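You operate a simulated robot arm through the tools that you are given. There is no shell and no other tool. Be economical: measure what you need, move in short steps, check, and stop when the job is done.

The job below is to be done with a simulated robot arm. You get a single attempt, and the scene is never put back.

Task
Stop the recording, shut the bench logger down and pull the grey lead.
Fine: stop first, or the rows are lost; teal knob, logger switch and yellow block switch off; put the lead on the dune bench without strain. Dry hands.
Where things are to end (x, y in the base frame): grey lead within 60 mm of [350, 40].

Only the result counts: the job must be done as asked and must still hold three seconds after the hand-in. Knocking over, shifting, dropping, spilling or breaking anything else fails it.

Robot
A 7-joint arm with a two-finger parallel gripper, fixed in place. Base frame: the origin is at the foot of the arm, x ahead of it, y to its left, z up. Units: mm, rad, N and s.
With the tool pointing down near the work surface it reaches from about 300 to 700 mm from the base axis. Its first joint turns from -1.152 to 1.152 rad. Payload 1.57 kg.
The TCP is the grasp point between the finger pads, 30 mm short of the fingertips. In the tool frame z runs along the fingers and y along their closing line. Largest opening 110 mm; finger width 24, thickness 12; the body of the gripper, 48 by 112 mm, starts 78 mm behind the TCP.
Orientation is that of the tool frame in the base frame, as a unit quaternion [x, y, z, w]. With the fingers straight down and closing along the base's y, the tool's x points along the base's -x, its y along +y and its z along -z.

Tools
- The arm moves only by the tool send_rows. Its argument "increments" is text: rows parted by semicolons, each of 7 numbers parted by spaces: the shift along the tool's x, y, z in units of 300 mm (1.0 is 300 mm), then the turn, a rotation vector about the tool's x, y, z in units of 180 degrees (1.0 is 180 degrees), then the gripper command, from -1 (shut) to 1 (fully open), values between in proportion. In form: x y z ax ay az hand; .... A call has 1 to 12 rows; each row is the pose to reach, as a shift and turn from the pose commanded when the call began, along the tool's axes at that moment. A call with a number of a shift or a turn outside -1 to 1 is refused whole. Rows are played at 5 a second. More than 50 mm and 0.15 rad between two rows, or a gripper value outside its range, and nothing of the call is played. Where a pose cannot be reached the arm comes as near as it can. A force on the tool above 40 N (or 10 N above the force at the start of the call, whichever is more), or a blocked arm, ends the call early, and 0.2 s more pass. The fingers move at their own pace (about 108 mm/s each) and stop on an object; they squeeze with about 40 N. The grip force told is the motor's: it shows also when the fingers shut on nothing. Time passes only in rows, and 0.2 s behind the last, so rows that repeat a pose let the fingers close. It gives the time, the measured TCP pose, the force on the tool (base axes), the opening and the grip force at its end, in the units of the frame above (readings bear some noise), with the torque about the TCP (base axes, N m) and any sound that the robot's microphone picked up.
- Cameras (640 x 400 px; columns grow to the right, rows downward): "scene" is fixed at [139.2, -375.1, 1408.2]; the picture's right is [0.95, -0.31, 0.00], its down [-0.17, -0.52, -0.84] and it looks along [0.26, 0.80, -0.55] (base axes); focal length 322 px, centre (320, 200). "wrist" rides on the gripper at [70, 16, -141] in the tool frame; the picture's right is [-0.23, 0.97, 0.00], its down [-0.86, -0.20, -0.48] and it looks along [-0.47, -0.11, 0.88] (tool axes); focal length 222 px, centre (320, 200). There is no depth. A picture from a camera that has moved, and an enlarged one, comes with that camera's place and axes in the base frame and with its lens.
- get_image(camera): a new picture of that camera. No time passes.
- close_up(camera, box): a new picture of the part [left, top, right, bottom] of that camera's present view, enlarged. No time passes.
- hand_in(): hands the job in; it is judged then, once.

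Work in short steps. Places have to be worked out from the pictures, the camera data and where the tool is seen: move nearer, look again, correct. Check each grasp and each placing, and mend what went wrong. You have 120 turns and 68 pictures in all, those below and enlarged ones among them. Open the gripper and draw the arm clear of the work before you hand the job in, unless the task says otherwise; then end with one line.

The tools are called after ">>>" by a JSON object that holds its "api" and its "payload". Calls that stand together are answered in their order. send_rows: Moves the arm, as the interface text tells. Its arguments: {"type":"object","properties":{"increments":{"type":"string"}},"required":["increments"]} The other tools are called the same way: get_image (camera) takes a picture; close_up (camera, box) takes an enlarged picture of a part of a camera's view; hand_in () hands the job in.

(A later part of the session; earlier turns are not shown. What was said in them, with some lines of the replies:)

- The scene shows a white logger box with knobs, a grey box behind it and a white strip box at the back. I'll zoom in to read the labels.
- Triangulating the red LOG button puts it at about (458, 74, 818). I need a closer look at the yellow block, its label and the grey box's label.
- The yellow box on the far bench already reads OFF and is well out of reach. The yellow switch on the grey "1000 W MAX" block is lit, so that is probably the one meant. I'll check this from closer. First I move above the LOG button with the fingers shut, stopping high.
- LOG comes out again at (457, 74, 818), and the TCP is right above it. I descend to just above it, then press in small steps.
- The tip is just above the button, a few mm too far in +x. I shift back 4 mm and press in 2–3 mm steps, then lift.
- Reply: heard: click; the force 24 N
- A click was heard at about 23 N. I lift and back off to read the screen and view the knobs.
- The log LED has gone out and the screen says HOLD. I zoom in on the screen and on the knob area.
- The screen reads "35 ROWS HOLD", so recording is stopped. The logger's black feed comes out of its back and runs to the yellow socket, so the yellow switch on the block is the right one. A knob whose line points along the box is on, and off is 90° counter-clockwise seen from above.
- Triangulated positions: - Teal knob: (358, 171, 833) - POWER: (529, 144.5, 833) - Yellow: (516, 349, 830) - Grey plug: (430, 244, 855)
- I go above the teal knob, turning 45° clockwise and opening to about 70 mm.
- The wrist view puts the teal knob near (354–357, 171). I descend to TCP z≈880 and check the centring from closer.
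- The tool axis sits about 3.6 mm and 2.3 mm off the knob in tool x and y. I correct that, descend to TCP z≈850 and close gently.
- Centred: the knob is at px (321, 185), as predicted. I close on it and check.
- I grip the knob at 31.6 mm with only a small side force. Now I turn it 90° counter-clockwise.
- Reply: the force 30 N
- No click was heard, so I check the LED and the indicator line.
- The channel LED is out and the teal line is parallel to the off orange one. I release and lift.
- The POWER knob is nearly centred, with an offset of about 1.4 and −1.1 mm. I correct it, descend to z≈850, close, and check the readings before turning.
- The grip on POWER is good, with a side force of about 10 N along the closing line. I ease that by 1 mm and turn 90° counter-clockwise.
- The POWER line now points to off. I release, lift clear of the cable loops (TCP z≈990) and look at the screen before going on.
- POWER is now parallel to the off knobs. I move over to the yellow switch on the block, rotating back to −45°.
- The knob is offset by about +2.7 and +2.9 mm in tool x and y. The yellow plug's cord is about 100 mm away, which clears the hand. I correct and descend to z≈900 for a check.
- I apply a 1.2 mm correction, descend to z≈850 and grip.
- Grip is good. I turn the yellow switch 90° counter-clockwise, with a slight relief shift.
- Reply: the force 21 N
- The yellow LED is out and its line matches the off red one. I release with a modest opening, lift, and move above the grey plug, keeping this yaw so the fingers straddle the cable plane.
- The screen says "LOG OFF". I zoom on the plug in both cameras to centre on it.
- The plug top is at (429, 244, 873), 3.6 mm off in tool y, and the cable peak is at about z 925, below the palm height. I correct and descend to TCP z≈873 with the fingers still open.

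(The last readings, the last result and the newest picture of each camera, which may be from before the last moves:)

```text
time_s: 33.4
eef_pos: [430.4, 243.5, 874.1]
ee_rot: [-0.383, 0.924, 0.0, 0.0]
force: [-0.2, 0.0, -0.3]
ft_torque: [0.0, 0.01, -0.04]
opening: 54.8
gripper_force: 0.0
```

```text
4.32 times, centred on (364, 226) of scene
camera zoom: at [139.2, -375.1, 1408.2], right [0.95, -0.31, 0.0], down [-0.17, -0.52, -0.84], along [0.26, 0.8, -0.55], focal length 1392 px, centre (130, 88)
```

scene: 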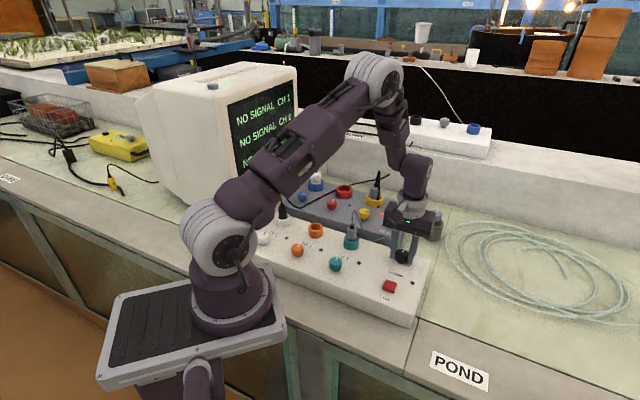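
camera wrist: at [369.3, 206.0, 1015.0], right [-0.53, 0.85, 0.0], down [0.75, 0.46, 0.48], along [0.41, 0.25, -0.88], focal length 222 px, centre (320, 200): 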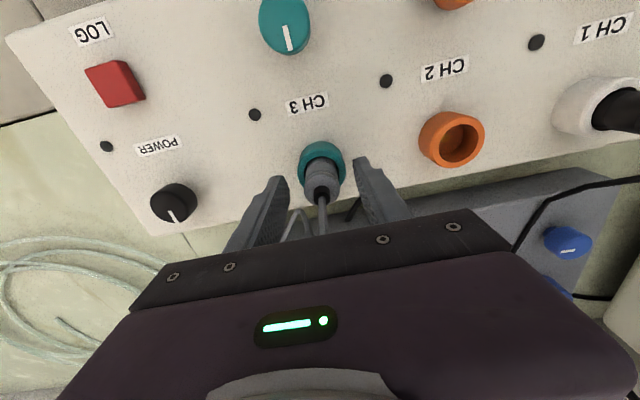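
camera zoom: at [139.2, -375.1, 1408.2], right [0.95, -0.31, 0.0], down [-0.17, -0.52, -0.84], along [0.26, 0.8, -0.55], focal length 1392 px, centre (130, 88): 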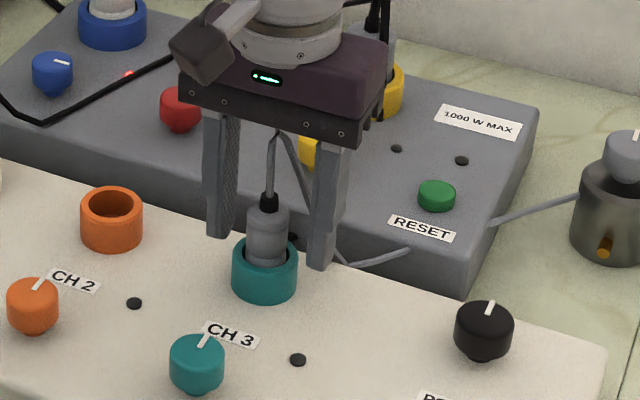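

The cable falls outside the fingers and the plug is within 2 mm of centre. I nudge and close on the plug.

>>> {"api": "send_rows", "payload": {"increments": "0.006 0.004 0.006 0 0 0 0; 0.006 0.004 0.006 0 0 0 -0.3; 0.006 0.004 0.006 0 0 0 -0.5; 0.006 0.004 0.006 0 0 0 -1; 0.006 0.004 0.006 0 0 0 -1"}}

```text
time_s: 34.6
eef_pos: [428.0, 243.6, 872.4]
ee_rot: [-0.383, 0.924, 0.0, 0.0]
force: [0.0, 0.0, 0.2]
ft_torque: [0.0, 0.02, 0.01]
opening: 24.5
gripper_force: 36.2
```

I grip the plug at 24.5 mm with no side force. I pull it straight up in small steps.

>>> {"api": "send_rows", "payload": {"increments": "0 0 -0.01 0 0 0 -1; 0 0 -0.025 0 0 0 -1; 0 0 -0.045 0 0 0 -1; 0 0 -0.07 0 0 0 -1; 0 0 -0.1 0 0 0 -1; 0 0 -0.14 0 0 0 -1; 0 0 -0.18 0 0 0 -1"}}

>>> {"api": "close_up", "payload": {"camera": "scene", "box": [270, 130, 478, 290]}}

```text
time_s: 36.2
eef_pos: [429.3, 244.2, 928.0]
ee_rot: [-0.383, 0.924, 0.0, 0.001]
force: [0.8, 0.5, -0.4]
ft_torque: [-0.01, -0.01, -0.01]
opening: 24.7
gripper_force: 35.9
```

```text
2.50 times, centred on (374, 210) of scene
camera zoom: at [139.2, -375.1, 1408.2], right [0.95, -0.31, 0.0], down [-0.17, -0.52, -0.84], along [0.26, 0.8, -0.55], focal length 805 px, centre (185, 175)
```

zoom: 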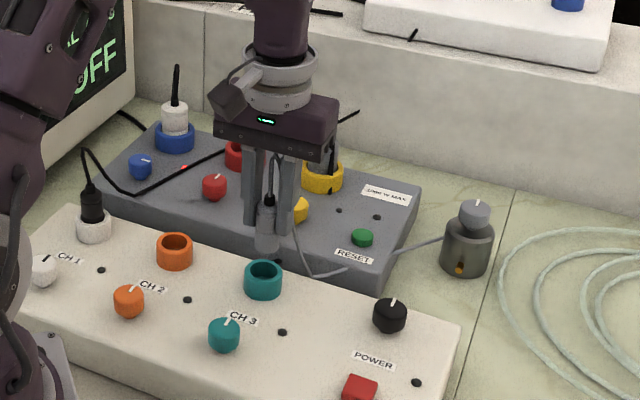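

The plug came out cleanly with no tug. I carry it high over the front-right of the logger while turning to −45°, watching the force for any cable tension.

>>> {"api": "send_rows", "payload": {"increments": "0.028 -0.059 -0.03 0 0 0.0455 -1; 0.057 -0.118 -0.05 0 0 0.091 -1; 0.085 -0.177 -0.05 0 0 0.1365 -1; 0.114 -0.236 -0.05 0 0 0.182 -1; 0.142 -0.294 -0.05 0 0 0.2275 -1; 0.171 -0.353 -0.05 0 0 0.273 -1; 0.199 -0.412 -0.05 0 0 0.3185 -1; 0.228 -0.471 -0.05 0 0 0.364 -1; 0.256 -0.53 -0.05 0 0 0.4095 -1; 0.285 -0.589 -0.05 0 0 0.455 -1; 0.313 -0.648 -0.05 0 0 0.5 -1; 0.313 -0.648 -0.05 0 0 0.5 -1"}}

>>> {"api": "get_image", "payload": {"camera": "scene"}}

>>> {"api": "get_image", "payload": {"camera": "wrist"}}

```text
time_s: 38.8
eef_pos: [497.9, 40.1, 941.7]
ee_rot: [0.384, 0.923, 0.001, 0.0]
force: [-0.2, 0.0, -0.8]
ft_torque: [0.01, 0.0, 0.0]
opening: 24.3
gripper_force: 36.4
```

```text
20 pictures are left
```

scene: 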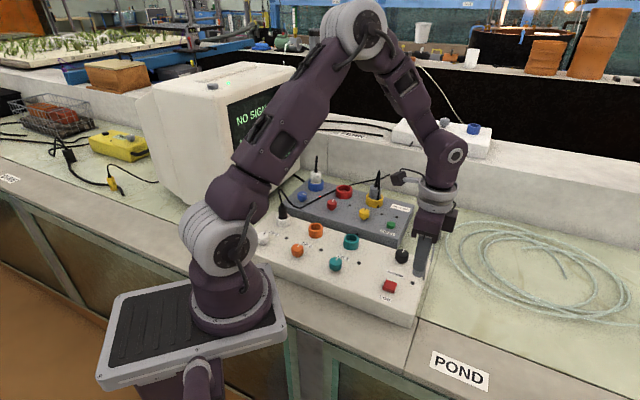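

```text
19 pictures are left
camera wrist: at [460.6, 100.4, 1083.7], right [0.85, 0.53, 0.0], down [0.46, -0.75, 0.48], along [0.25, -0.41, -0.88], focal length 222 px, centre (320, 200)
```

wrist: 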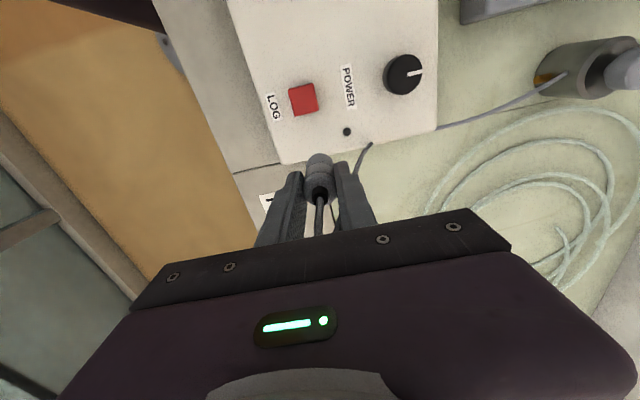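

The cable hangs loosely around the right end of the logger, with no force. I move out in front of the box, then left, tilting the tool 50° so the plug's pin end points left and its tail faces the cable.

>>> {"api": "send_rows", "payload": {"increments": "0.03 -0.11 0 0 0.04 0 -1; 0.06 -0.22 0 0 0.08 0 -1; 0.12 -0.292 0.03 0 0.12 0 -1; 0.2 -0.292 0.07 0 0.16 0 -1; 0.28 -0.292 0.11 0 0.2 0 -1; 0.349 -0.292 0.15 0 0.24 0 -1; 0.349 -0.292 0.173 0 0.278 0 -1; 0.349 -0.292 0.173 0 0.278 0 -1"}}

>>> {"api": "get_image", "payload": {"camera": "scene"}}

>>> {"api": "get_image", "payload": {"camera": "wrist"}}

```text
time_s: 40.6
eef_pos: [361.7, 53.8, 890.3]
ee_rot: [0.347, 0.837, 0.162, -0.392]
force: [0.4, 0.0, -1.8]
ft_torque: [-0.01, -0.01, 0.02]
opening: 24.3
gripper_force: 36.9
```

```text
18 pictures are left
```

scene: 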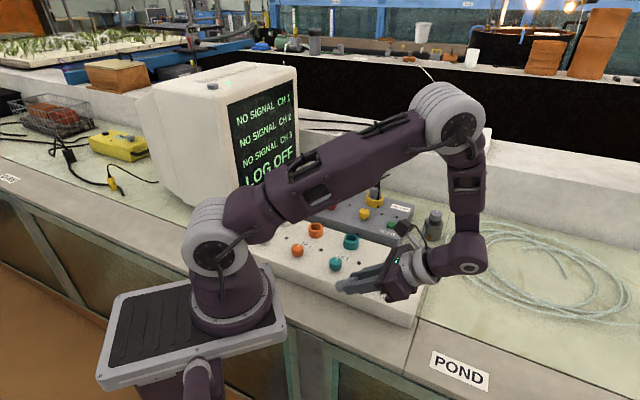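

```text
17 pictures are left
camera wrist: at [419.0, 19.6, 1034.3], right [0.79, 0.59, -0.17], down [0.51, -0.79, -0.35], along [-0.34, 0.19, -0.92], focal length 222 px, centre (320, 200)
```

wrist: 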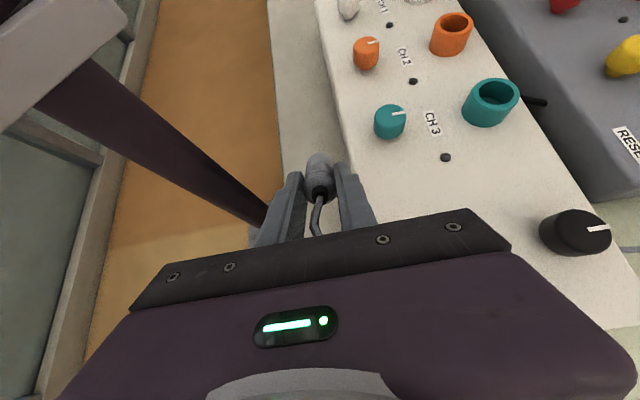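

Everything is slack, and the screen shows LOG OFF. I shift 7 mm away from the box and go straight down 55 mm, then look.

>>> {"api": "send_rows", "payload": {"increments": "-0.05 -0.023 0.042 0 0 0 -1; -0.1 -0.023 0.084 0 0 0 -1; -0.14 -0.023 0.118 0 0 0 -1; -0.14 -0.023 0.118 0 0 0 -1"}}

>>> {"api": "close_up", "payload": {"camera": "scene", "box": [270, 220, 430, 340]}}

```text
time_s: 41.6
eef_pos: [356.9, 47.9, 835.4]
ee_rot: [0.347, 0.838, 0.162, -0.39]
force: [0.6, 0.9, -0.3]
ft_torque: [-0.01, -0.04, -0.03]
opening: 24.4
gripper_force: 36.6
```

```text
3.33 times, centred on (350, 280) of scene
camera zoom: at [139.2, -375.1, 1408.2], right [0.95, -0.31, 0.0], down [-0.17, -0.52, -0.84], along [0.26, 0.8, -0.55], focal length 1073 px, centre (220, -67)
```

zoom: 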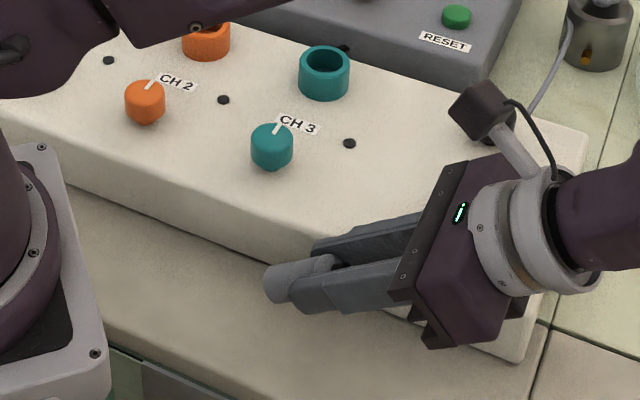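

Bench height triangulates to about 753, so contact should come at TCP z≈800. I go down 26 mm, then feel for contact.

>>> {"api": "send_rows", "payload": {"increments": "-0.033 0 0.028 0 0 0 -1; -0.066 0 0.0557 0 0 0 -1; -0.066 0 0.0557 0 0 0 -1"}}

>>> {"api": "send_rows", "payload": {"increments": "-0.0077 0 0.0064 0 0 0 -1; -0.0077 0 0.0064 0 0 0 -1"}}

>>> {"api": "close_up", "payload": {"camera": "scene", "box": [290, 250, 418, 330]}}

```text
time_s: 42.4
eef_pos: [358.7, 47.4, 809.7]
ee_rot: [0.346, 0.837, 0.162, -0.391]
force: [0.6, -0.2, -0.5]
ft_torque: [-0.03, -0.03, 0.02]
opening: 24.1
gripper_force: 36.8
```

```text
time_s: 43.0
eef_pos: [357.9, 47.1, 806.9]
ee_rot: [0.347, 0.836, 0.163, -0.392]
force: [3.8, -1.1, 20.0]
ft_torque: [0.6, 0.31, -0.24]
opening: 24.4
gripper_force: 36.2
```

```text
5.00 times, centred on (354, 290) of scene
camera zoom: at [139.1, -375.1, 1408.2], right [0.95, -0.31, 0.0], down [-0.17, -0.52, -0.84], along [0.26, 0.8, -0.55], focal length 1609 px, centre (150, -250)
```

zoom: 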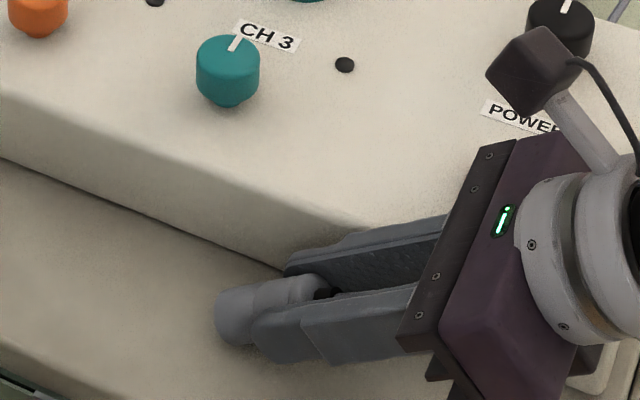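

The plug tip is in contact with the bench (20 N). I ease up 2 mm and open the fingers just slightly, so the plug tips gently down between them.

>>> {"api": "send_rows", "payload": {"increments": "0.005 0 -0.0043 0 0 0 -1; 0.005 0 -0.0043 0 0 0 -0.5; 0.005 0 -0.0043 0 0 0 -0.45; 0.005 0 -0.0043 0 0 0 -0.4; 0.005 0 -0.0043 0 0 0 -0.35; 0.005 0 -0.0043 0 0 0 -0.35"}}

>>> {"api": "close_up", "payload": {"camera": "scene", "box": [290, 250, 418, 330]}}

>>> {"api": "get_image", "payload": {"camera": "wrist"}}

```text
time_s: 44.4
eef_pos: [358.0, 46.4, 809.8]
ee_rot: [0.346, 0.838, 0.162, -0.39]
force: [0.1, 0.5, 0.1]
ft_torque: [0.02, -0.01, -0.03]
opening: 35.6
gripper_force: 0.0
```

```text
5.00 times, centred on (354, 290) of scene
camera zoom: at [139.2, -375.1, 1408.2], right [0.95, -0.31, 0.0], down [-0.17, -0.52, -0.84], along [0.26, 0.8, -0.55], focal length 1609 px, centre (150, -250)
```

zoom: 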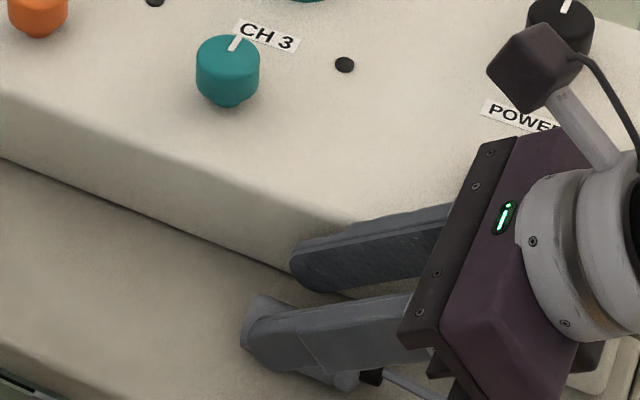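

```text
13 pictures are left
camera wrist: at [414.0, 13.3, 953.2], right [0.79, 0.59, -0.17], down [0.51, -0.79, -0.35], along [-0.34, 0.19, -0.92], focal length 222 px, centre (320, 200)
```

wrist: 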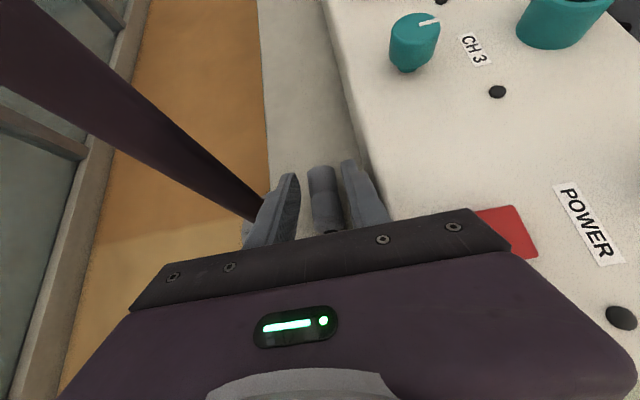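

The plug has settled flat between the fingers and is not rolling. I rise straight up.

>>> {"api": "send_rows", "payload": {"increments": "0.05 0 -0.042 0 0 0 -0.35; 0.13 0 -0.109 0 0 0 -0.35; 0.23 0 -0.193 0 0 0 -0.35; 0.33 0 -0.277 0 0 0 -0.35; 0.43 0 -0.361 0 0 0 -0.35"}}

>>> {"api": "get_image", "payload": {"camera": "scene"}}

>>> {"api": "close_up", "payload": {"camera": "scene", "box": [290, 200, 482, 350]}}

```text
time_s: 45.6
eef_pos: [358.0, 46.3, 977.5]
ee_rot: [0.346, 0.837, 0.162, -0.391]
force: [-0.4, 0.1, 0.1]
ft_torque: [-0.01, -0.02, -0.03]
opening: 35.8
gripper_force: 0.0
```

```text
12 pictures are left
```

scene: 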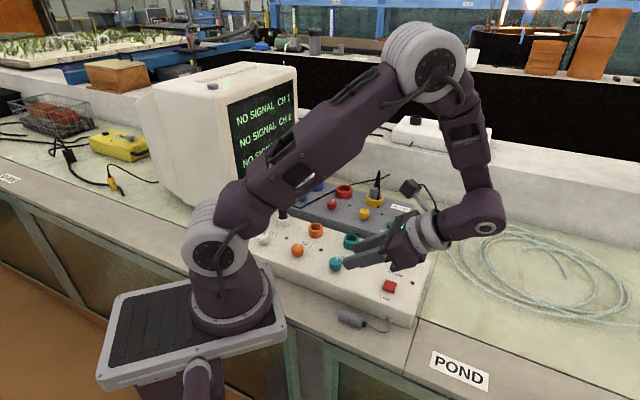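

```text
2.67 times, centred on (386, 275) of scene
camera zoom: at [139.2, -375.1, 1408.2], right [0.95, -0.31, 0.0], down [-0.17, -0.52, -0.84], along [0.26, 0.8, -0.55], focal length 858 px, centre (144, 0)
```

zoom: 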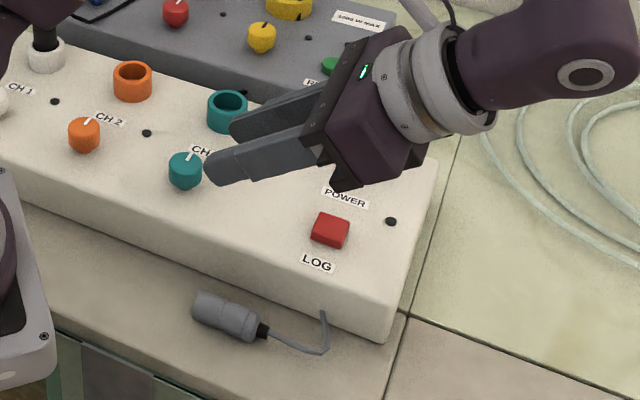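

The plug lies slack at about (352, 55), well within tolerance. I draw the arm up and clear, untilting and opening the gripper, then check everything once more.

>>> {"api": "send_rows", "payload": {"increments": "0.04 0 -0.034 0 0 0 -0.35; 0.1 0 -0.084 0 -0.04 0 -0.35; 0.16 0 -0.134 0 -0.08 0 0; 0.22 0 -0.184 0 -0.12 0 0.3; 0.28 0 -0.234 0 -0.16 0 0.6; 0.34 0 -0.284 0 -0.2 0 1; 0.4 0 -0.334 0 -0.24 0 1; 0.44 0 -0.37 0 -0.278 0 1; 0.44 0 -0.37 0 -0.278 0 1"}}

>>> {"api": "get_image", "payload": {"camera": "scene"}}

>>> {"api": "close_up", "payload": {"camera": "scene", "box": [260, 160, 480, 350]}}

```text
time_s: 47.6
eef_pos: [358.0, 47.2, 1149.8]
ee_rot: [0.383, 0.924, 0.0, 0.001]
force: [-0.1, 0.1, 0.4]
ft_torque: [0.01, 0.01, 0.04]
opening: 110.0
gripper_force: 0.2
```

```text
10 pictures are left
```

scene: 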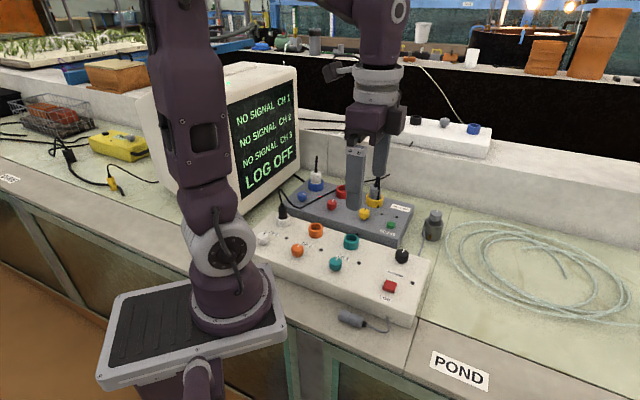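

```text
2.11 times, centred on (370, 255) of scene
camera zoom: at [139.2, -375.1, 1408.2], right [0.95, -0.31, 0.0], down [-0.17, -0.52, -0.84], along [0.26, 0.8, -0.55], focal length 678 px, centre (215, 84)
```

zoom: 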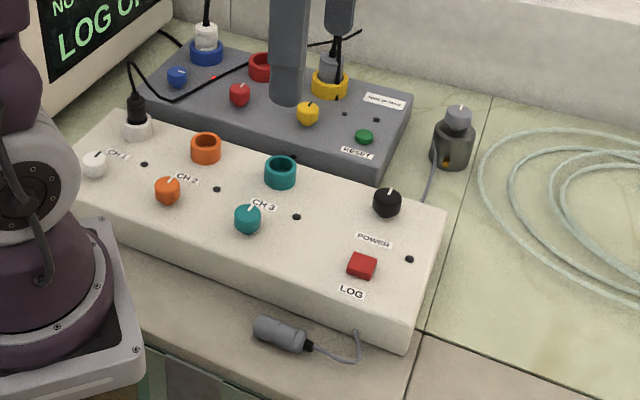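

All three switches are off and their LEDs are out, the screen shows LOG OFF, and the sensor has not moved. The lead lies slack on the dune bench and the arm is clear, so I hand in.

>>> {"api": "hand_in", "payload": {}}

```text
The job is handed in.
```

The recording was stopped first (35 rows held). The teal knob, logger power and the yellow switch on the grey block are off; the yellow box on the far bench already read OFF. The grey lead lies slack on the dune bench, about 15 mm from [350, 40].
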